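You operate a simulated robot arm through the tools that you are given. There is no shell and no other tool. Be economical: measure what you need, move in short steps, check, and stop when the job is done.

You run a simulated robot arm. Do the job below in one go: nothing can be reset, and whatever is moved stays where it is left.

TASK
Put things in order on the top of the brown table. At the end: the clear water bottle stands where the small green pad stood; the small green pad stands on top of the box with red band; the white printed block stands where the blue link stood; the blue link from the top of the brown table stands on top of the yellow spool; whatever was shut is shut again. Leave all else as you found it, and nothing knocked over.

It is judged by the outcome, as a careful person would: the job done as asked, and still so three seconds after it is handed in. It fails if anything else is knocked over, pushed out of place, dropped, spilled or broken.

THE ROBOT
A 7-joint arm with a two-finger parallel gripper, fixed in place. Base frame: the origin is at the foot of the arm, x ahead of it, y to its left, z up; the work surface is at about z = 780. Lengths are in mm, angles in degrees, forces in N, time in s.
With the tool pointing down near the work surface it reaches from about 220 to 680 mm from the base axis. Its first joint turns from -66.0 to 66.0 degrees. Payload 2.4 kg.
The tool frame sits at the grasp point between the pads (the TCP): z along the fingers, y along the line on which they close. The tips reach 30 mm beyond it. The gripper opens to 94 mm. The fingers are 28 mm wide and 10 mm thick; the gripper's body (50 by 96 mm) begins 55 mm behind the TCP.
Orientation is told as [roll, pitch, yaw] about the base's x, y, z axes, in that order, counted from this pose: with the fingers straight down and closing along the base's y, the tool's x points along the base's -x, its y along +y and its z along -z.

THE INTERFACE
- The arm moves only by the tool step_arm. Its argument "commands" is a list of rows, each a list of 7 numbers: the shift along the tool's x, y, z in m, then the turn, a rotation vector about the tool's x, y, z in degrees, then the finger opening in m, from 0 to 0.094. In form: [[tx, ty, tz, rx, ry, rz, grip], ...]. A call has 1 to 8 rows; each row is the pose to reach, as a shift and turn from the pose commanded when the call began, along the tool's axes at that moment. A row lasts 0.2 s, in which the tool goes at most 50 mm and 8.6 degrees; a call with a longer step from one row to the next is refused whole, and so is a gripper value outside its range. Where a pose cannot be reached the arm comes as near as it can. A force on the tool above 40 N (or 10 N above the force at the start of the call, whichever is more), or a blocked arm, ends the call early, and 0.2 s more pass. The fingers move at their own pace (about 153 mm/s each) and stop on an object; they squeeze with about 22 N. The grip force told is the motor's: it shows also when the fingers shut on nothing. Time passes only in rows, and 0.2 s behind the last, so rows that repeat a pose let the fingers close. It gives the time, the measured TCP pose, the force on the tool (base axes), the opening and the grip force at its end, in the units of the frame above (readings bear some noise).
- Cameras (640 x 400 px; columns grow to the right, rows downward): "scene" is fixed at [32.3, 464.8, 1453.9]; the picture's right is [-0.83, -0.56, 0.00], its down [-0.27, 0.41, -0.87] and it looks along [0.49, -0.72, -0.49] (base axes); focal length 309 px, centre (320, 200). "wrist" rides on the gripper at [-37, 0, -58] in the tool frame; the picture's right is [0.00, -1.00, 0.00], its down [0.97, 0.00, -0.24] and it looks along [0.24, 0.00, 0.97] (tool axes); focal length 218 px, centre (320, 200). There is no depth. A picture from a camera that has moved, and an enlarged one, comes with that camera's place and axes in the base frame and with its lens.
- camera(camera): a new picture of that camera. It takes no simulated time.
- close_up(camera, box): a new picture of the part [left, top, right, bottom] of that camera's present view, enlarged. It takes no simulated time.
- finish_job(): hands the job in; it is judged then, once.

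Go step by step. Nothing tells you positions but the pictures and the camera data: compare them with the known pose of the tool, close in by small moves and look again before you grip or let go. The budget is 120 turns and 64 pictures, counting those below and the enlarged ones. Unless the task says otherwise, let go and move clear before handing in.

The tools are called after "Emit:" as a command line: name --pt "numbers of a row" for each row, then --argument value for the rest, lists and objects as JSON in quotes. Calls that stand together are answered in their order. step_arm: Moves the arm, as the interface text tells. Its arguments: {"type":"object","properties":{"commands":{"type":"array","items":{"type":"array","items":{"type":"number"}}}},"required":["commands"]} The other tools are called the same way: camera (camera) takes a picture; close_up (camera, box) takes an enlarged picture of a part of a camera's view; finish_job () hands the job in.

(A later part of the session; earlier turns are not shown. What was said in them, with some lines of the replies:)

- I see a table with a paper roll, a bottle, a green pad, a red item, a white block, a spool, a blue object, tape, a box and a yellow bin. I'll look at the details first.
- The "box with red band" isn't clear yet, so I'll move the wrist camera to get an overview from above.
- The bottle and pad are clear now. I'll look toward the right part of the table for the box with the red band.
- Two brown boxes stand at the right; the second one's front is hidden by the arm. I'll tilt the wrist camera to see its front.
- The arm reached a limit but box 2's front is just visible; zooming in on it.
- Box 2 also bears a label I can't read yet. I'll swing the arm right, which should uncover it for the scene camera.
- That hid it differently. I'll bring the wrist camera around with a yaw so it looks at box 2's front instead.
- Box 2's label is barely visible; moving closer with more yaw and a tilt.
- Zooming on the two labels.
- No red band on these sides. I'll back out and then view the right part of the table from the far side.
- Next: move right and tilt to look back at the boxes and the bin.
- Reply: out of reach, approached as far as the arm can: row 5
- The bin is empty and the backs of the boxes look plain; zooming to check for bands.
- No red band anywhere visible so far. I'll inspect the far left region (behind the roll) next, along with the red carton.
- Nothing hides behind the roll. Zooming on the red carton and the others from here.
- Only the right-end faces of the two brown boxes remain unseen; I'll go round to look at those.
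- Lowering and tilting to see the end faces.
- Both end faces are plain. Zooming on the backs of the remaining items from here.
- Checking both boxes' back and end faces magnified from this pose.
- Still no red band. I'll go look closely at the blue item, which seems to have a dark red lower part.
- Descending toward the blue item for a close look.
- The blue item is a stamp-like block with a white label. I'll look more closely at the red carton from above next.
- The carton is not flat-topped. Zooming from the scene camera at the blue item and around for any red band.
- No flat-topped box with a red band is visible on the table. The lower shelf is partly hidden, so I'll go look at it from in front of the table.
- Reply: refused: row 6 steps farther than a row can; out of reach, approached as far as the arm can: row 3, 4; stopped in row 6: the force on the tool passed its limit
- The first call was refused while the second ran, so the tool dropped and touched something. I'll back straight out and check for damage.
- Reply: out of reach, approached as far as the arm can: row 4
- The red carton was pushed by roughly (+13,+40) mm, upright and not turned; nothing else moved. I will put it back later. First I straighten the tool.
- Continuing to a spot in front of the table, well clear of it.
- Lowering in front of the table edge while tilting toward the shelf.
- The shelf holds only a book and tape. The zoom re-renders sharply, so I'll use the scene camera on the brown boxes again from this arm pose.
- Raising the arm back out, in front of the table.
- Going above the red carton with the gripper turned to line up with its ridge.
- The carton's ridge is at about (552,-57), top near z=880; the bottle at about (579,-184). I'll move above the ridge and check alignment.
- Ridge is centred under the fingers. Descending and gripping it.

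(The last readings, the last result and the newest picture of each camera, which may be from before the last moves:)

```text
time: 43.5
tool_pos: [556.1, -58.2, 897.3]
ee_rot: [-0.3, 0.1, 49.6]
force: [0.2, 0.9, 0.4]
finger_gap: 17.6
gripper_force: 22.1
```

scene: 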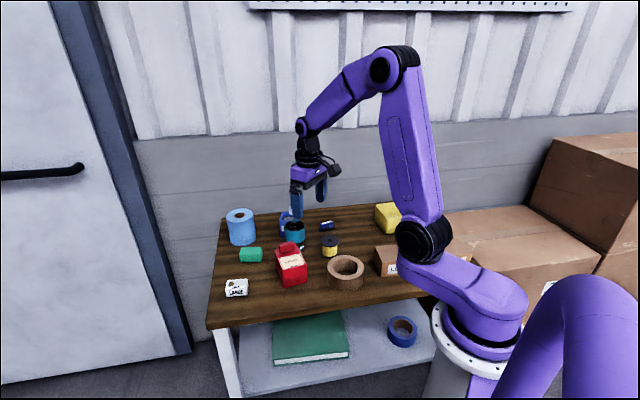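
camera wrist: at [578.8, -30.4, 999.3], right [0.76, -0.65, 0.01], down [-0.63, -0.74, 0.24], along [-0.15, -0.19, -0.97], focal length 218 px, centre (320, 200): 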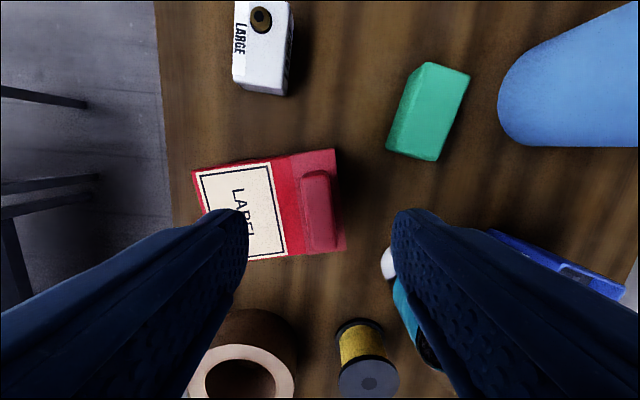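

Gripped (17.6 mm). Lifting slightly and moving it back by about (-12.5,-40).

Emit:
step_arm --pt "0 0 -0.006 0 0 0 0.005" --pt "0.01 -0.004 -0.006 0 0 0 0.005" --pt "0.02 -0.008 -0.006 0 0 0 0.005" --pt "0.03 -0.0125 -0.006 0 0 0 0.005" --pt "0.0386 -0.0163 -0.006 0 0 0 0.005" --pt "0.0386 -0.0163 -0.006 0 0 0 0.005"

Emit:
close_up --camera "scene" --box '[205, 190, 335, 320]'

```text
time: 44.9
tool_pos: [540.4, -97.2, 902.7]
ee_rot: [-0.3, 0.1, 49.5]
force: [0.2, -0.3, -2.6]
finger_gap: 17.7
gripper_force: 22.2
```

```text
3.08 times, centred on (270, 255) of scene
camera zoom: at [32.3, 464.8, 1453.9], right [-0.83, -0.56, 0.0], down [-0.27, 0.41, -0.87], along [0.49, -0.72, -0.49], focal length 950 px, centre (474, 31)
```

zoom: 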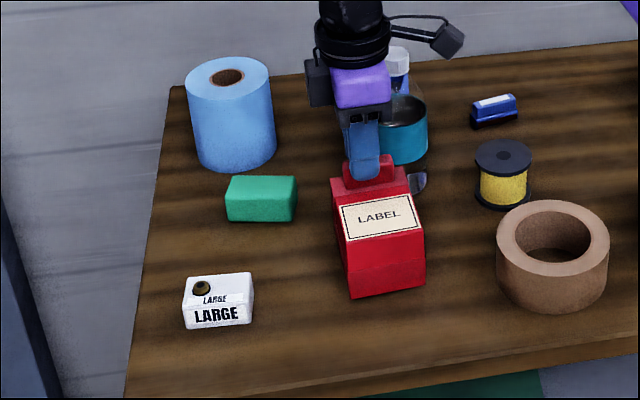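

It's still a few mm short, turned about 2°. Applying a small correction, then checking.

Emit:
step_arm --pt "0.004 -0.002 0 0 0 -1.2 0.005" --pt "0.0081 -0.0046 0 0 0 -2.5 0.005" --pt "0.0081 -0.0046 0.0045 0 0 -2.5 0.005" --pt "0.0081 -0.0046 0.0045 0 0 -2.5 0.005"

Emit:
close_up --camera "scene" --box '[205, 190, 335, 320]'

```text
time: 45.9
tool_pos: [540.4, -107.4, 898.7]
ee_rot: [-0.3, 0.2, 52.2]
force: [0.6, 0.8, -3.6]
finger_gap: 18.0
gripper_force: 22.1
```

```text
3.08 times, centred on (270, 255) of scene
camera zoom: at [32.3, 464.8, 1453.9], right [-0.83, -0.56, 0.0], down [-0.27, 0.41, -0.87], along [0.49, -0.72, -0.49], focal length 950 px, centre (474, 31)
```

zoom: 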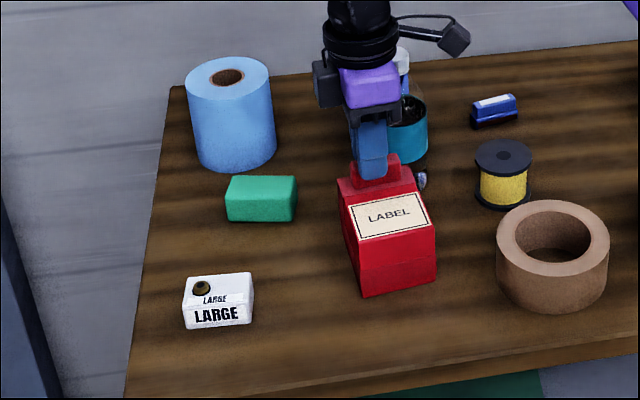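

It matches the starting picture within about 1 mm. Setting down, opening and rising.

Emit:
step_arm --pt "0 0 0.0012 0 0 0 0.005" --pt "0 0 0.0012 0 0 0 0.03" --pt "0 0 0.0012 0 0 0 0.05" --pt "0 0 -0.02 0 0 0 0.05" --pt "0 0 -0.06 0 0 0 0.06" --pt "0 0 -0.1 0 0 0 0.06" --pt "0 0 -0.14 0 0 0 0.094"

Emit:
camera --camera "wrist"

```text
time: 47.5
tool_pos: [536.3, -107.9, 1039.3]
ee_rot: [-0.3, 0.2, 52.2]
force: [0.1, -0.6, -0.1]
finger_gap: 94.2
gripper_force: 0.1
```

```text
23 pictures are left
camera wrist: at [559.7, -78.0, 1096.6], right [0.79, -0.61, 0.0], down [-0.6, -0.77, 0.24], along [-0.15, -0.19, -0.97], focal length 218 px, centre (320, 200)
```

wrist: 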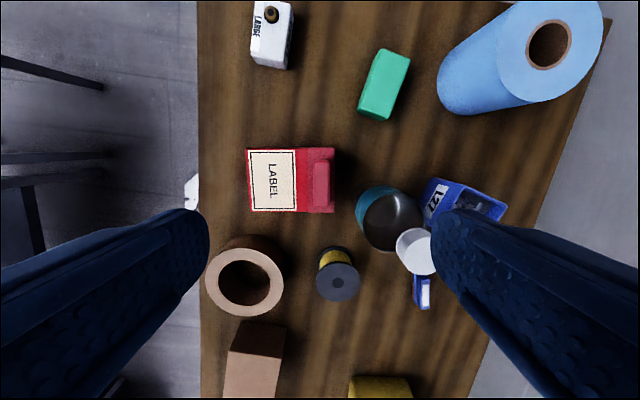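

The carton is back in place. One more candidate check: the large cartons beside the table.

Emit:
close_up --camera "scene" --box '[430, 120, 640, 310]'

```text
2.11 times, centred on (535, 215) of scene
camera zoom: at [32.2, 464.8, 1453.9], right [-0.83, -0.56, 0.0], down [-0.27, 0.41, -0.87], along [0.49, -0.72, -0.49], focal length 650 px, centre (-133, 168)
```

zoom: 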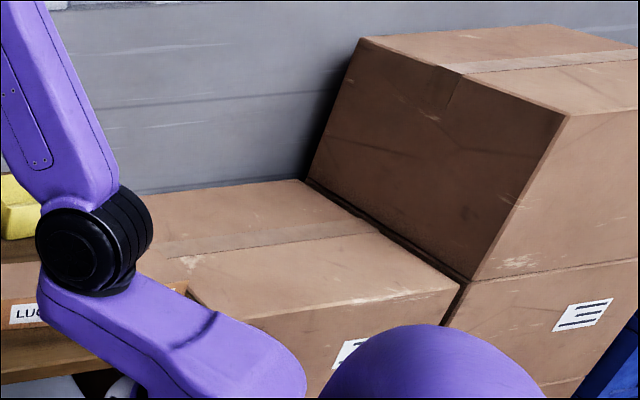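

No red there either. A tight zoom on the red carton to judge whether it is the "box with red band" and what its top is like.

Emit:
close_up --camera "scene" --box '[268, 236, 314, 290]'

Emit:
close_up --camera "wrist" --box '[230, 130, 350, 230]'

```text
7.41 times, centred on (291, 263) of scene
camera zoom: at [32.2, 464.8, 1453.9], right [-0.83, -0.56, 0.0], down [-0.27, 0.41, -0.87], along [0.49, -0.72, -0.49], focal length 2286 px, centre (535, -267)
```

zoom: 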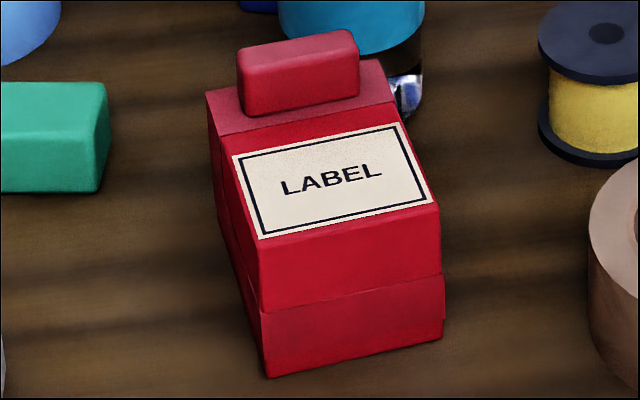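

```text
4.00 times, centred on (290, 180) of wrist
camera zoom: at [559.7, -78.0, 1096.6], right [0.79, -0.61, 0.0], down [-0.6, -0.77, 0.24], along [-0.15, -0.19, -0.97], focal length 873 px, centre (440, 280)
```

zoom: 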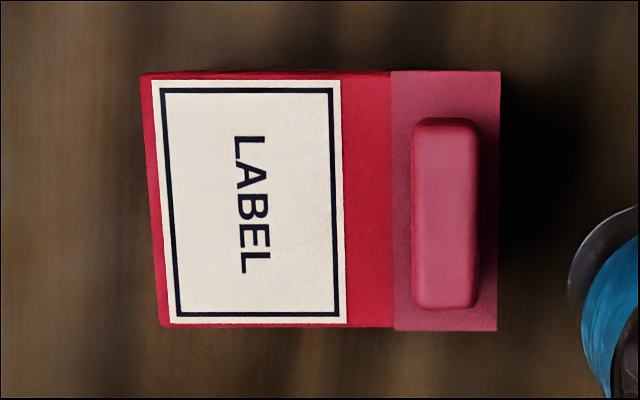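

The red item is the only red, box-like thing on the table, so I take it as the box with the red band; its flat ridge (about 18 x 49 mm) can carry the pad. The pad is at about (670,-70), long axis at about 28°; I go above it.

Emit:
step_arm --pt "-0.02 -0.014 0 0 0 4 0.07" --pt "-0.04 -0.028 0.01 0 0 8 0.07" --pt "-0.06 -0.042 0.03 0 0 12 0.07" --pt "-0.08 -0.056 0.06 0 0 16 0.07" --pt "-0.1 -0.07 0.09 0 0 20 0.07" --pt "-0.109 -0.0786 0.12 0 0 24 0.07"

Emit:
camera --camera "wrist"

```text
time: 48.9
tool_pos: [667.5, -70.9, 918.1]
ee_rot: [-0.3, 0.0, 28.1]
force: [-0.5, -0.3, -0.3]
finger_gap: 70.1
gripper_force: 0.0
```

```text
19 pictures are left
camera wrist: at [699.1, -53.1, 974.6], right [0.47, -0.88, 0.01], down [-0.86, -0.46, 0.24], along [-0.21, -0.12, -0.97], focal length 218 px, centre (320, 200)
```

wrist: 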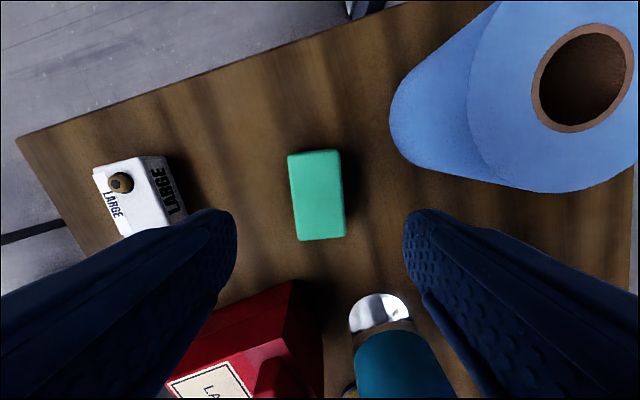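

The pad is centred, about 67 x 38 mm, around (665,-72). Descending with a slight turn, then gripping.

Emit:
step_arm --pt "0.002 0 0.03 0 0 -3 0.06" --pt "0.0025 0 0.06 0 0 -3 0.06" --pt "0.0025 0 0.085 0 0 -3 0.06" --pt "0.0025 0 0.1 0 0 -3 0.06" --pt "0.0025 0 0.1 0 0 -3 0.03" --pt "0.0025 0 0.1 0 0 -3 0.01" --pt "0.0025 0 0.1 0 0 -3 0.01"

```text
time: 50.5
tool_pos: [666.3, -70.7, 819.3]
ee_rot: [-0.3, -0.2, 31.2]
force: [0.8, 2.2, 10.5]
finger_gap: 40.5
gripper_force: 22.0
```

Pad gripped (40.5 mm). Lifting it clear and carrying it above the carton ridge, turning to line up.

Emit:
step_arm --pt "0 0 -0.04 0 0 0 0.01" --pt "0 0 -0.08 0 0 0 0.01" --pt "0 0 -0.12 0 0 0 0.01" --pt "0 0 -0.15 0 0 0 0.01" --pt "0.03 0.008 -0.16 0 0 -5 0.01" --pt "0.06 0.016 -0.16 0 0 -10 0.01" --pt "0.095 0.025 -0.16 0 0 -15 0.01" --pt "0.1266 0.034 -0.16 0 0 -21 0.01"

Emit:
camera --camera "wrist"

```text
time: 52.3
tool_pos: [540.9, -105.4, 979.1]
ee_rot: [-0.4, 0.0, 52.3]
force: [0.5, -0.1, -0.5]
finger_gap: 38.7
gripper_force: 21.7
```

```text
18 pictures are left
camera wrist: at [563.7, -76.2, 1035.9], right [0.79, -0.61, 0.01], down [-0.59, -0.77, 0.24], along [-0.14, -0.2, -0.97], focal length 218 px, centre (320, 200)
```

wrist: 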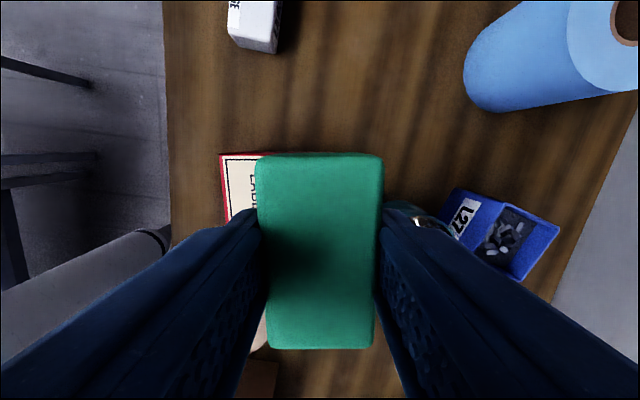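

Pad is centred in the grip and lined up. Lowering toward the ridge.

Emit:
step_arm --pt "0 0 0.03 0 0 0 0.01" --pt "0 0 0.048 0 0 0 0.01" --pt "0 0 0.054 0 0 0 0.01" --pt "0 0 0.054 0 0 0 0.01"

Emit:
close_up --camera "scene" --box '[262, 210, 322, 290]'

```text
time: 53.3
tool_pos: [540.5, -105.6, 924.3]
ee_rot: [-0.3, 0.1, 52.2]
force: [-0.2, -0.7, -0.5]
finger_gap: 39.0
gripper_force: 21.9
```

```text
5.00 times, centred on (292, 250) of scene
camera zoom: at [32.3, 464.8, 1453.9], right [-0.83, -0.56, 0.0], down [-0.27, 0.41, -0.87], along [0.49, -0.72, -0.49], focal length 1543 px, centre (460, -50)
```

zoom: 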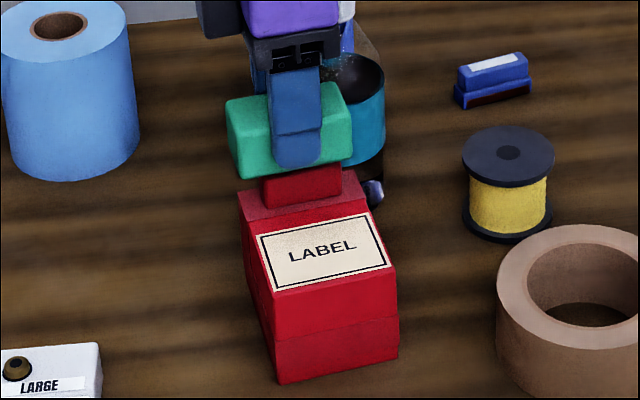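

Good alignment; I shift 5 mm along the ridge and creep down to contact.

Emit:
step_arm --pt "0.005 0 0 0 0 0 0.01" --pt "0.005 0 0.002 0 0 0 0.01" --pt "0.005 0 0.004 0 0 0 0.01" --pt "0.005 0 0.006 0 0 0 0.01"

```text
time: 54.3
tool_pos: [536.7, -111.5, 918.7]
ee_rot: [-0.3, 0.1, 52.0]
force: [0.2, 0.8, 0.5]
finger_gap: 38.8
gripper_force: 21.8
```

Emit:
step_arm --pt "0 0 0.0015 0 0 0 0.01" --pt "0 0 0.003 0 0 0 0.01" --pt "0 0 0.004 0 0 0 0.01"

```text
time: 55.1
tool_pos: [538.0, -111.7, 915.0]
ee_rot: [-0.5, 0.1, 52.1]
force: [-5.5, -0.2, 16.8]
finger_gap: 38.8
gripper_force: 21.9
```

Contact made. Easing up a little, opening, and rising.

Emit:
step_arm --pt "0 0 -0.002 0 0 0 0.01" --pt "0 0 -0.002 0 0 0 0.045" --pt "0 0 -0.002 0 0 0 0.06" --pt "0 0 -0.03 0 0 0 0.06" --pt "0 0 -0.07 0 0 0 0.06" --pt "0 0 -0.11 0 0 0 0.06"

Emit:
camera --camera "wrist"

Emit:
close_up --camera "scene" --box '[205, 190, 335, 320]'

```text
time: 56.5
tool_pos: [536.2, -108.6, 1023.4]
ee_rot: [-0.4, 0.0, 52.2]
force: [0.3, 0.6, -0.5]
finger_gap: 59.9
gripper_force: 0.1
```

```text
16 pictures are left
camera wrist: at [558.1, -79.4, 1081.4], right [0.79, -0.61, 0.0], down [-0.6, -0.77, 0.24], along [-0.15, -0.19, -0.97], focal length 218 px, centre (320, 200)
```

wrist: 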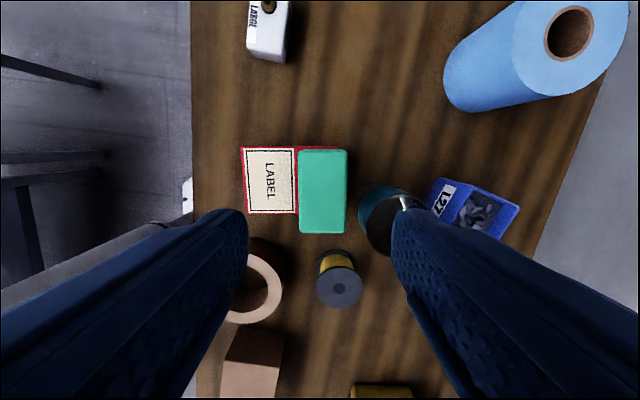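

```text
3.08 times, centred on (270, 255) of scene
camera zoom: at [32.2, 464.8, 1453.9], right [-0.83, -0.56, 0.0], down [-0.27, 0.41, -0.87], along [0.49, -0.72, -0.49], focal length 950 px, centre (474, 31)
```

zoom: 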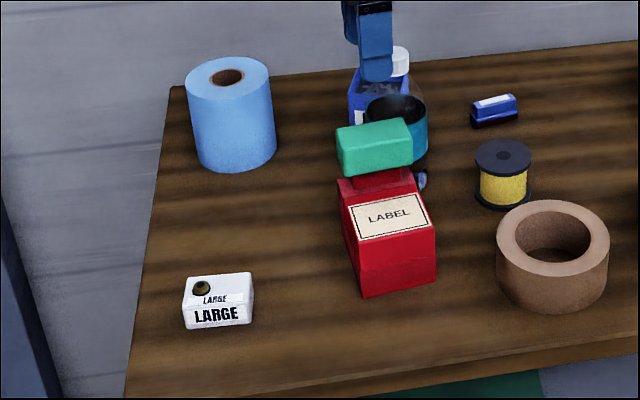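

The pad rests steadily and the carton stayed put. Next the bottle: moving above it with the gripper turned to yaw 0.

Emit:
step_arm --pt "0.005 -0.011 -0.03 0 0 7.5 0.094" --pt "0.011 -0.022 -0.03 0 0 15 0.094" --pt "0.016 -0.032 -0.03 0 0 22.5 0.094" --pt "0.022 -0.043 -0.03 0 0 30 0.094" --pt "0.027 -0.054 -0.03 0 0 37.5 0.094" --pt "0.033 -0.065 -0.03 0 0 45 0.094" --pt "0.038 -0.075 -0.03 0 0 52 0.094"

Emit:
camera --camera "wrist"

```text
time: 58.1
tool_pos: [571.1, -186.2, 1054.9]
ee_rot: [-0.3, -0.2, -0.1]
force: [-0.2, 0.0, -0.5]
finger_gap: 93.9
gripper_force: 0.0
```

```text
14 pictures are left
camera wrist: at [608.8, -186.0, 1112.3], right [0.0, -1.0, 0.01], down [-0.97, 0.0, 0.24], along [-0.24, 0.0, -0.97], focal length 218 px, centre (320, 200)
```

wrist: 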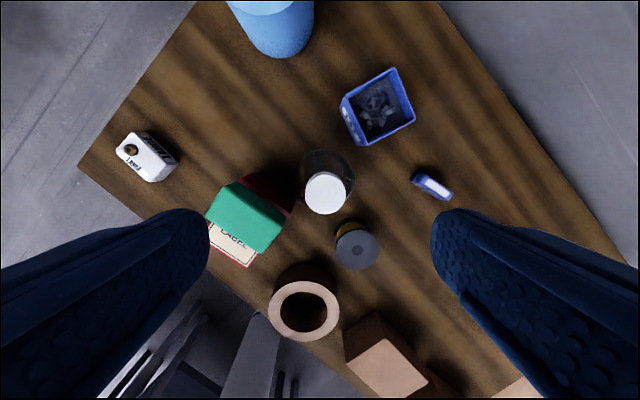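

Bottle centre is about (573,-191). Descending around it, cap between the fingers.

Emit:
step_arm --pt "-0.0015 -0.0047 0.03 0 0 0 0.086" --pt "-0.0015 -0.0047 0.07 0 0 0 0.086" --pt "-0.0015 -0.0047 0.11 0 0 0 0.086" --pt "-0.0015 -0.0047 0.135 0 0 0 0.086" --pt "-0.0015 -0.0047 0.15 0 0 0 0.086" --pt "-0.0015 -0.0047 0.15 0 0 0 0.086"

Emit:
close_up --camera "scene" --box '[255, 175, 345, 265]'

```text
time: 59.5
tool_pos: [572.0, -190.6, 905.6]
ee_rot: [-0.3, -0.2, 0.1]
force: [0.3, -0.2, -0.2]
finger_gap: 86.2
gripper_force: 0.0
```

```text
4.44 times, centred on (300, 220) of scene
camera zoom: at [32.3, 464.8, 1453.9], right [-0.83, -0.56, 0.0], down [-0.27, 0.41, -0.87], along [0.49, -0.72, -0.49], focal length 1372 px, centre (409, 111)
```

zoom: 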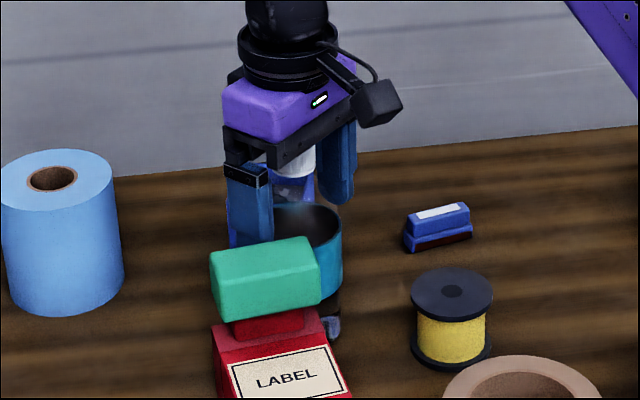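

Fingers straddle the bottle at the label's top. Closing.

Emit:
step_arm --pt "0 0 0.002 0 0 0 0.07" --pt "0 0 0.002 0 0 0 0.05" --pt "0 0 0.002 0 0 0 0.04" --pt "0 0 0.002 0 0 0 0.04"

```text
time: 60.5
tool_pos: [573.3, -190.3, 902.2]
ee_rot: [-0.2, -0.2, 0.3]
force: [-1.3, 0.8, 1.7]
finger_gap: 63.6
gripper_force: 22.1
```

Gripped at 63.6 mm. Lifting 30 mm and carrying to the pad's old place (665,-71).

Emit:
step_arm --pt "0 0 -0.01 0 0 0 0.04" --pt "0 0 -0.03 0 0 0 0.04" --pt "-0.022 0.02 -0.03 0 0 0 0.04" --pt "-0.044 0.045 -0.03 0 0 0 0.04" --pt "-0.066 0.072 -0.03 0 0 0 0.04" --pt "-0.084 0.1 -0.03 0 0 0 0.04" --pt "-0.0925 0.119 -0.03 0 0 0 0.04" --pt "-0.0925 0.119 -0.03 0 0 0 0.04"

Emit:
close_up --camera "scene" --box '[205, 190, 335, 320]'

```text
time: 62.3
tool_pos: [667.6, -73.5, 933.3]
ee_rot: [-0.2, 0.0, 0.1]
force: [0.0, -0.2, -2.4]
finger_gap: 63.8
gripper_force: 22.5
```

```text
3.08 times, centred on (270, 255) of scene
camera zoom: at [32.3, 464.8, 1453.9], right [-0.83, -0.56, 0.0], down [-0.27, 0.41, -0.87], along [0.49, -0.72, -0.49], focal length 950 px, centre (474, 31)
```

zoom: 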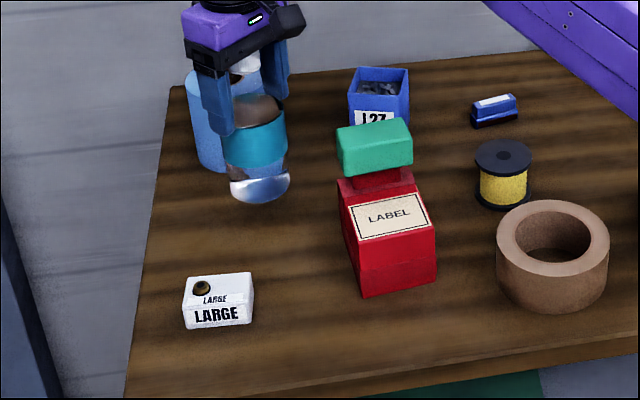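

Bottom projects onto the pad's old footprint. Lowering slowly.

Emit:
step_arm --pt "0.001 0.001 0.012 0 0 0 0.04" --pt "0.001 0.001 0.022 0 0 0 0.04" --pt "0.001 0.001 0.027 0 0 0 0.04" --pt "0.001 0.001 0.03 0 0 0 0.04"

```text
time: 63.3
tool_pos: [664.4, -71.7, 902.3]
ee_rot: [-0.2, -0.1, 0.1]
force: [-0.8, -0.4, -3.2]
finger_gap: 64.4
gripper_force: 21.8
```

Still hanging; lowering a touch more.

Emit:
step_arm --pt "0 0 0.0015 0 0 0 0.04" --pt "0 0 0.0025 0 0 0 0.04" --pt "0 0 0.0025 0 0 0 0.04"

```text
time: 64.1
tool_pos: [666.7, -70.7, 901.7]
ee_rot: [-0.2, -0.4, 0.2]
force: [-7.0, 3.0, 19.8]
finger_gap: 64.0
gripper_force: 21.9
```

Contact. Easing up 1.5 mm, opening, and rising clear.

Emit:
step_arm --pt "0 0 -0.0015 0 0 0 0.04" --pt "0 0 -0.0015 0 0 0 0.07" --pt "0 0 -0.0015 0 0 0 0.086" --pt "0 0 -0.03 0 0 0 0.086" --pt "0 0 -0.07 0 0 0 0.086" --pt "0 0 -0.11 0 0 0 0.086"

Emit:
camera --camera "wrist"

```text
time: 65.5
tool_pos: [664.5, -69.1, 1012.9]
ee_rot: [-0.3, -0.2, 0.2]
force: [-0.5, 1.3, 0.2]
finger_gap: 86.0
gripper_force: 0.1
```

```text
11 pictures are left
camera wrist: at [701.7, -69.7, 1068.5], right [0.0, -1.0, 0.01], down [-0.97, 0.0, 0.24], along [-0.24, -0.01, -0.97], focal length 218 px, centre (320, 200)
```

wrist: 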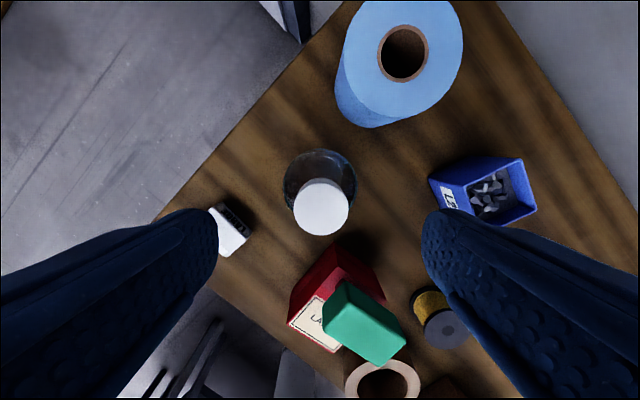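

The bottle stands in place. Next the blue item near (552,-350), long axis about 59°; moving above it.

Emit:
step_arm --pt "0.014 -0.035 0 0 0 -7.4 0.07" --pt "0.028 -0.07 0 0 0 -14.8 0.07" --pt "0.042 -0.105 0 0 0 -22.1 0.07" --pt "0.056 -0.14 0 0 0 -29.5 0.07" --pt "0.07 -0.175 0 0 0 -36.9 0.07" --pt "0.084 -0.21 0.02 0 0 -44.3 0.07" --pt "0.098 -0.245 0.05 0 0 -51.6 0.07" --pt "0.1125 -0.281 0.08 0 0 -59 0.07"

Emit:
camera --camera "wrist"

```text
time: 67.3
tool_pos: [556.6, -354.0, 930.7]
ee_rot: [-0.3, 0.2, 59.3]
force: [0.6, -0.2, -0.2]
finger_gap: 70.2
gripper_force: 0.0
```

```text
10 pictures are left
camera wrist: at [575.2, -322.2, 988.3], right [0.86, -0.51, 0.01], down [-0.5, -0.83, 0.24], along [-0.12, -0.21, -0.97], focal length 218 px, centre (320, 200)
```

wrist: 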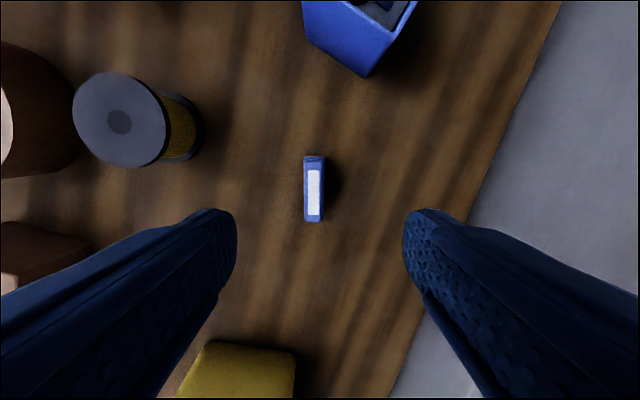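

Aligned apart from ~5 mm sideways. Descending and gripping.

Emit:
step_arm --pt "0 0.0047 0.03 0 0 0 0.05" --pt "0 0.0047 0.065 0 0 0 0.05" --pt "0 0.0047 0.095 0 0 0 0.05" --pt "0 0.0047 0.114 0 0 0 0.05" --pt "0 0.0047 0.114 0 0 0 0.03" --pt "0 0.0047 0.114 0 0 0 0.005" --pt "0 0.0047 0.114 0 0 0 0.005"

```text
time: 68.9
tool_pos: [550.9, -352.9, 817.7]
ee_rot: [-0.3, 0.2, 59.2]
force: [0.1, 0.2, 0.3]
finger_gap: 17.7
gripper_force: 21.6
```

Gripped (17.7 mm). Lifting and carrying it above the spool near (472,-238).

Emit:
step_arm --pt "0 0 -0.04 0 0 0 0.005" --pt "0 0 -0.08 0 0 0 0.005" --pt "0 0 -0.11 0 0 0 0.005" --pt "-0.015 0.032 -0.11 0 0 0 0.005" --pt "-0.03 0.064 -0.11 0 0 0 0.005" --pt "-0.045 0.096 -0.11 0 0 0 0.005" --pt "-0.0575 0.1265 -0.11 0 0 0 0.005" --pt "-0.0575 0.1265 -0.11 0 0 0 0.005"

Emit:
camera --camera "wrist"

```text
time: 70.7
tool_pos: [469.8, -237.7, 926.3]
ee_rot: [-0.3, 0.2, 59.1]
force: [0.4, -0.2, -0.1]
finger_gap: 17.9
gripper_force: 22.5
```

```text
9 pictures are left
camera wrist: at [489.4, -203.9, 983.1], right [0.86, -0.51, 0.01], down [-0.5, -0.83, 0.24], along [-0.12, -0.21, -0.97], focal length 218 px, centre (320, 200)
```

wrist: 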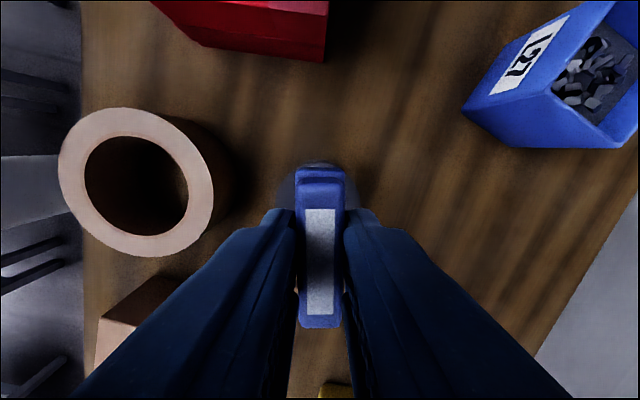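

Centred on the spool. Lowering toward its top.

Emit:
step_arm --pt "0 0 0.02 0 0 0 0.005" --pt "0 0 0.036 0 0 0 0.005" --pt "0 0 0.042 0 0 0 0.005" --pt "0 0 0.042 0 0 0 0.005"

Emit:
close_up --camera "scene" --box '[300, 200, 360, 260]'

```text
time: 71.7
tool_pos: [472.0, -237.5, 885.4]
ee_rot: [-0.3, 0.2, 59.2]
force: [0.7, -0.2, -1.0]
finger_gap: 18.0
gripper_force: 21.9
```

```text
6.67 times, centred on (330, 230) of scene
camera zoom: at [32.3, 464.8, 1453.9], right [-0.83, -0.56, 0.0], down [-0.27, 0.41, -0.87], along [0.49, -0.72, -0.49], focal length 2058 px, centre (253, 0)
```

zoom: 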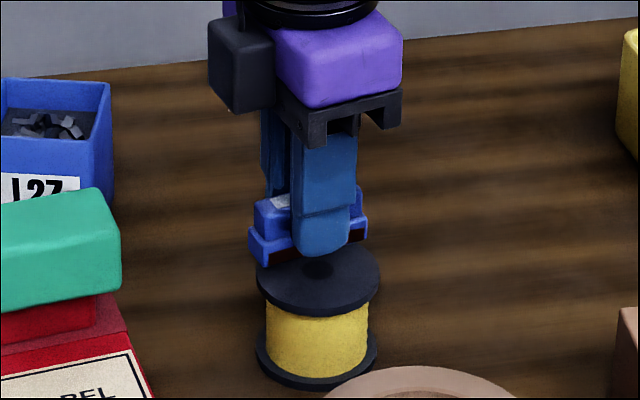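

Aligned; creeping down to contact.

Emit:
step_arm --pt "0 0 0.002 0 0 0 0.005" --pt "0 0 0.004 0 0 0 0.005" --pt "0 0 0.006 0 0 0 0.005" --pt "0 0 0.007 0 0 0 0.005"

```text
time: 72.7
tool_pos: [470.1, -236.8, 878.2]
ee_rot: [-0.3, 0.2, 59.2]
force: [-0.6, 0.7, -1.2]
finger_gap: 17.8
gripper_force: 22.1
```

Emit:
step_arm --pt "0 0 0.0015 0 0 0 0.005" --pt "0 0 0.003 0 0 0 0.005" --pt "0 0 0.004 0 0 0 0.005"

```text
time: 73.5
tool_pos: [470.9, -237.5, 874.0]
ee_rot: [-0.3, 0.2, 59.3]
force: [0.8, -0.1, -0.4]
finger_gap: 17.7
gripper_force: 22.0
```

No firm contact yet; continuing in small steps.

Emit:
step_arm --pt "0 0 0.001 0 0 0 0.005" --pt "0 0 0.002 0 0 0 0.005" --pt "0 0 0.003 0 0 0 0.005"

```text
time: 74.3
tool_pos: [469.7, -236.5, 870.4]
ee_rot: [-0.3, 0.2, 59.3]
force: [0.1, -1.1, -0.1]
finger_gap: 17.7
gripper_force: 21.8
```

Emit:
close_up --camera "scene" --box '[310, 215, 350, 255]'

```text
10.00 times, centred on (330, 235) of scene
camera zoom: at [32.3, 464.8, 1453.9], right [-0.83, -0.56, 0.0], down [-0.27, 0.41, -0.87], along [0.49, -0.72, -0.49], focal length 3086 px, centre (220, -150)
```

zoom: 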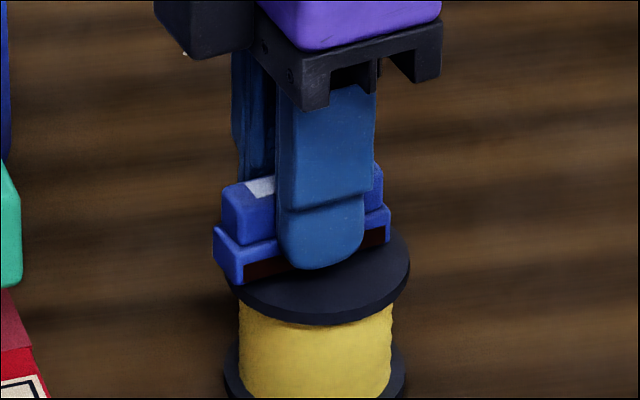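

A few mm still remain. Continuing down.

Emit:
step_arm --pt "0 0 0.001 0 0 0 0.005" --pt "0 0 0.002 0 0 0 0.005" --pt "0 0 0.003 0 0 0 0.005"

```text
time: 75.1
tool_pos: [471.1, -236.4, 867.3]
ee_rot: [-0.4, 0.2, 59.2]
force: [-2.6, 1.1, 16.7]
finger_gap: 18.2
gripper_force: 21.4
```

Contact. Easing up, opening gently, rising.

Emit:
step_arm --pt "0 0 -0.001 0 0 0 0.005" --pt "0 0 -0.001 0 0 0 0.03" --pt "0 0 -0.001 0 0 0 0.045" --pt "0 0 -0.03 0 0 0 0.045" --pt "0 0 -0.07 0 0 0 0.045" --pt "0 0 -0.11 0 0 0 0.06" --pt "0 0 -0.15 0 0 0 0.07"

Emit:
camera --camera "wrist"

```text
time: 76.7
tool_pos: [470.4, -235.2, 1015.9]
ee_rot: [-0.2, 0.1, 59.2]
force: [-0.7, 1.0, -0.8]
finger_gap: 70.0
gripper_force: 0.0
```

```text
6 pictures are left
camera wrist: at [488.1, -203.2, 1073.2], right [0.86, -0.51, 0.0], down [-0.5, -0.83, 0.24], along [-0.12, -0.21, -0.97], focal length 218 px, centre (320, 200)
```

wrist: 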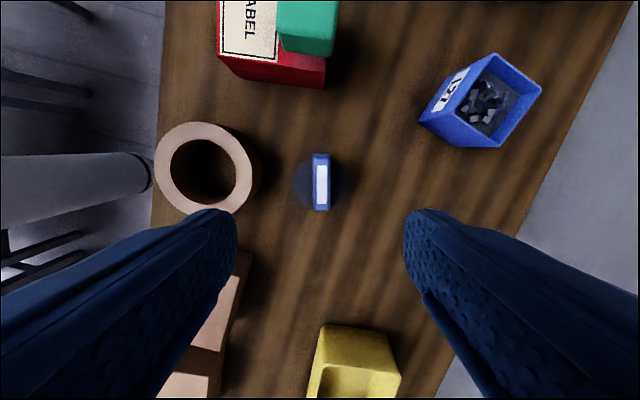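

The blue item sits on the spool. Now moving above the white block near (599,55), long axis about 46°.

Emit:
step_arm --pt "-0.039 0.005 0 0 0 2 0.08" --pt "-0.079 0.01 0 0 0 4 0.08" --pt "-0.118 0.015 0 0 0 6 0.08" --pt "-0.158 0.02 0 0 0 8 0.08" --pt "-0.197 0.025 0 0 0 10 0.08" --pt "-0.237 0.029 0 0 0 12 0.08" --pt "-0.276 0.034 0 0 0 13 0.08" --pt "-0.3155 0.039 0.01 0 0 13 0.08"

Emit:
step_arm --pt "0 0 0.03 0 0 0 0.08" --pt "0 0 0.06 0 0 0 0.08" --pt "0 0 0.09 0 0 0 0.08"

Emit:
camera --camera "wrist"

```text
time: 78.5
tool_pos: [598.4, 54.1, 1004.8]
ee_rot: [-0.3, 0.1, 46.1]
force: [0.2, -0.9, -0.2]
finger_gap: 79.8
gripper_force: 0.0
```

```text
time: 79.3
tool_pos: [600.8, 54.8, 915.3]
ee_rot: [-0.3, 0.1, 46.1]
force: [0.1, 0.8, 0.6]
finger_gap: 79.8
gripper_force: 0.1
```

```text
5 pictures are left
camera wrist: at [625.5, 81.7, 971.6], right [0.72, -0.69, 0.01], down [-0.67, -0.7, 0.24], along [-0.16, -0.18, -0.97], focal length 218 px, centre (320, 200)
```

wrist: 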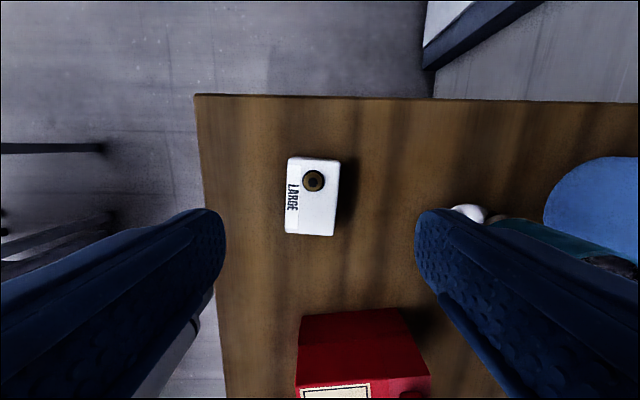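

Block is about 38 x 60 mm, 6 mm to the side and 3° off. Correcting, descending and gripping.

Emit:
step_arm --pt "0 0.006 0.03 0 0 3 0.062" --pt "0 0.006 0.06 0 0 3 0.062" --pt "0 0.006 0.085 0 0 3 0.062" --pt "0 0.006 0.099 0 0 3 0.062" --pt "0 0.006 0.099 0 0 3 0.04" --pt "0 0.006 0.099 0 0 3 0.02" --pt "0 0.006 0.099 0 0 3 0.02"

```text
time: 80.9
tool_pos: [595.5, 58.3, 817.1]
ee_rot: [-0.4, 0.1, 43.2]
force: [-0.1, 1.0, -0.8]
finger_gap: 39.3
gripper_force: 21.9
```

Gripped (39.3 mm). Lifting high above everything before crossing the table.

Emit:
step_arm --pt "0 0 -0.04 0 0 0 0.02" --pt "0 0 -0.08 0 0 0 0.02" --pt "0 0 -0.12 0 0 0 0.02" --pt "0 0 -0.16 0 0 0 0.02" --pt "0 0 -0.195 0 0 0 0.02"

Emit:
step_arm --pt "0.035 -0.03 0 0 0 -2 0.02" --pt "0.07 -0.06 0 0 0 -4 0.02" --pt "0.105 -0.09 0 0 0 -6 0.02" --pt "0.14 -0.12 0 0 0 -8 0.02" --pt "0.175 -0.15 0 0 0 -10 0.02" --pt "0.21 -0.18 0 0 0 -12 0.02" --pt "0.245 -0.21 0 0 0 -14 0.02" --pt "0.28 -0.24 0 0 0 -16 0.02"

```text
time: 82.1
tool_pos: [595.5, 59.4, 1014.0]
ee_rot: [-0.2, 0.1, 43.2]
force: [-1.1, -1.1, -1.3]
finger_gap: 39.2
gripper_force: 21.9
```

```text
time: 83.9
tool_pos: [557.2, -309.0, 1014.5]
ee_rot: [-0.3, 0.2, 59.3]
force: [0.1, 0.9, -0.9]
finger_gap: 39.5
gripper_force: 21.7
```

Now over to the blue item's old place (552,-352) and part way down.

Emit:
step_arm --pt "0.02 -0.009 0 0 0 0 0.02" --pt "0.0395 -0.0176 0.01 0 0 0 0.02" --pt "0.0395 -0.0176 0.05 0 0 0 0.02" --pt "0.0395 -0.0176 0.09 0 0 0 0.02" --pt "0.0395 -0.0176 0.13 0 0 0 0.02" --pt "0.0395 -0.0176 0.165 0 0 0 0.02" --pt "0.0395 -0.0176 0.18 0 0 0 0.02" --pt "0.0395 -0.0176 0.18 0 0 0 0.02"

Emit:
close_up --camera "scene" --box '[205, 190, 365, 310]'

```text
time: 85.7
tool_pos: [548.8, -351.1, 835.8]
ee_rot: [-0.3, 0.2, 59.2]
force: [-0.4, -0.7, -0.9]
finger_gap: 39.2
gripper_force: 21.9
```

```text
3.33 times, centred on (285, 250) of scene
camera zoom: at [32.3, 464.8, 1453.9], right [-0.83, -0.56, 0.0], down [-0.27, 0.41, -0.87], along [0.49, -0.72, -0.49], focal length 1029 px, centre (437, 33)
```

zoom: 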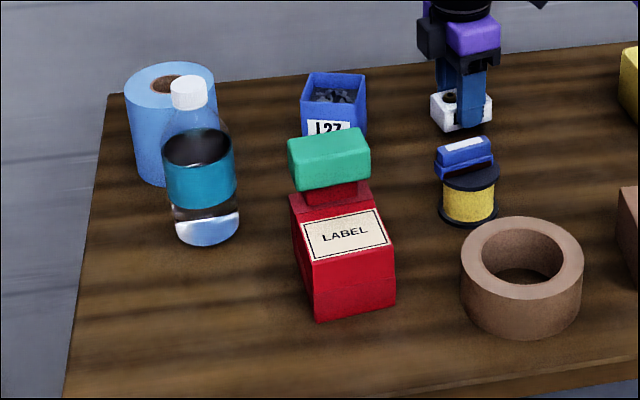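

Everything looks right. Lowering the block onto the table.

Emit:
step_arm --pt "-0.001 -0.002 0.008 0 0 0 0.02" --pt "-0.001 -0.002 0.014 0 0 0 0.02" --pt "-0.001 -0.002 0.017 0 0 0 0.02" --pt "-0.001 -0.002 0.018 0 0 0 0.02"

```text
time: 86.7
tool_pos: [552.8, -353.0, 815.5]
ee_rot: [-0.3, 0.3, 59.2]
force: [-2.9, 0.6, 7.2]
finger_gap: 39.4
gripper_force: 22.4
```

Contact. Opening and rising clear.

Emit:
step_arm --pt "0 0 -0.0005 0 0 0 0.02" --pt "0 0 -0.0005 0 0 0 0.05" --pt "0 0 -0.0005 0 0 0 0.062" --pt "0 0 -0.03 0 0 0 0.062" --pt "0 0 -0.07 0 0 0 0.062" --pt "0 0 -0.11 0 0 0 0.062" --pt "0 0 -0.15 0 0 0 0.062" --pt "0 0 -0.19 0 0 0 0.07"

Emit:
camera --camera "wrist"

Emit:
close_up --camera "scene" --box '[205, 190, 425, 310]'

```text
time: 88.5
tool_pos: [548.6, -351.9, 1007.8]
ee_rot: [-0.3, 0.2, 59.2]
force: [-0.4, 0.4, 0.3]
finger_gap: 69.8
gripper_force: 0.3
```

```text
3 pictures are left
camera wrist: at [567.4, -319.4, 1064.1], right [0.86, -0.51, 0.0], down [-0.5, -0.83, 0.24], along [-0.12, -0.21, -0.97], focal length 218 px, centre (320, 200)
```

wrist: 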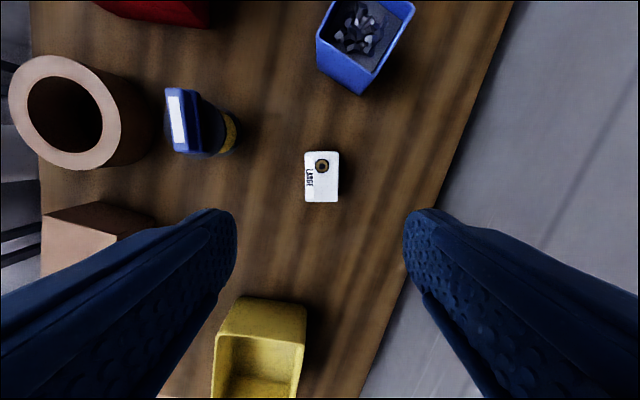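

```text
2.91 times, centred on (315, 250) of scene
camera zoom: at [32.2, 464.8, 1453.9], right [-0.83, -0.56, 0.0], down [-0.27, 0.41, -0.87], along [0.49, -0.72, -0.49], focal length 898 px, centre (334, 54)
```

zoom: 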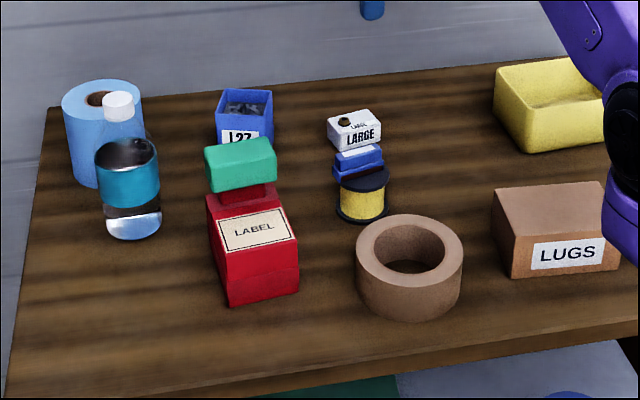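

The bottle, pad, blue item and block are all standing where I put them, and the arm is clear of them. Handing in.

Emit:
finish_job

```text
The job is handed in.
```

I moved all four items and handed the job in, but two of the names were judgement calls. Nothing was knocked over.

- **Bottle:** it stands where the small green pad was.
- **Pad:** it stands on the red "LABEL" carton. I found no box with a red band anywhere on the table or its lower shelf. The carton was the only red, box-like thing, so I took it as the one meant. The pad rests on the carton's narrow top ridge, about 18 mm wide.
- **White printed block:** it stands where the blue item was.
- **Blue link:** I took this to be the small blue item with the white label on top, and it stands on the yellow spool.
- **Shut things:** I opened nothing, so nothing needed shutting.

While looking around I bumped the red carton about 40 mm out of place. I lifted it back before placing the pad, and it matched the starting picture to within about 1 mm.
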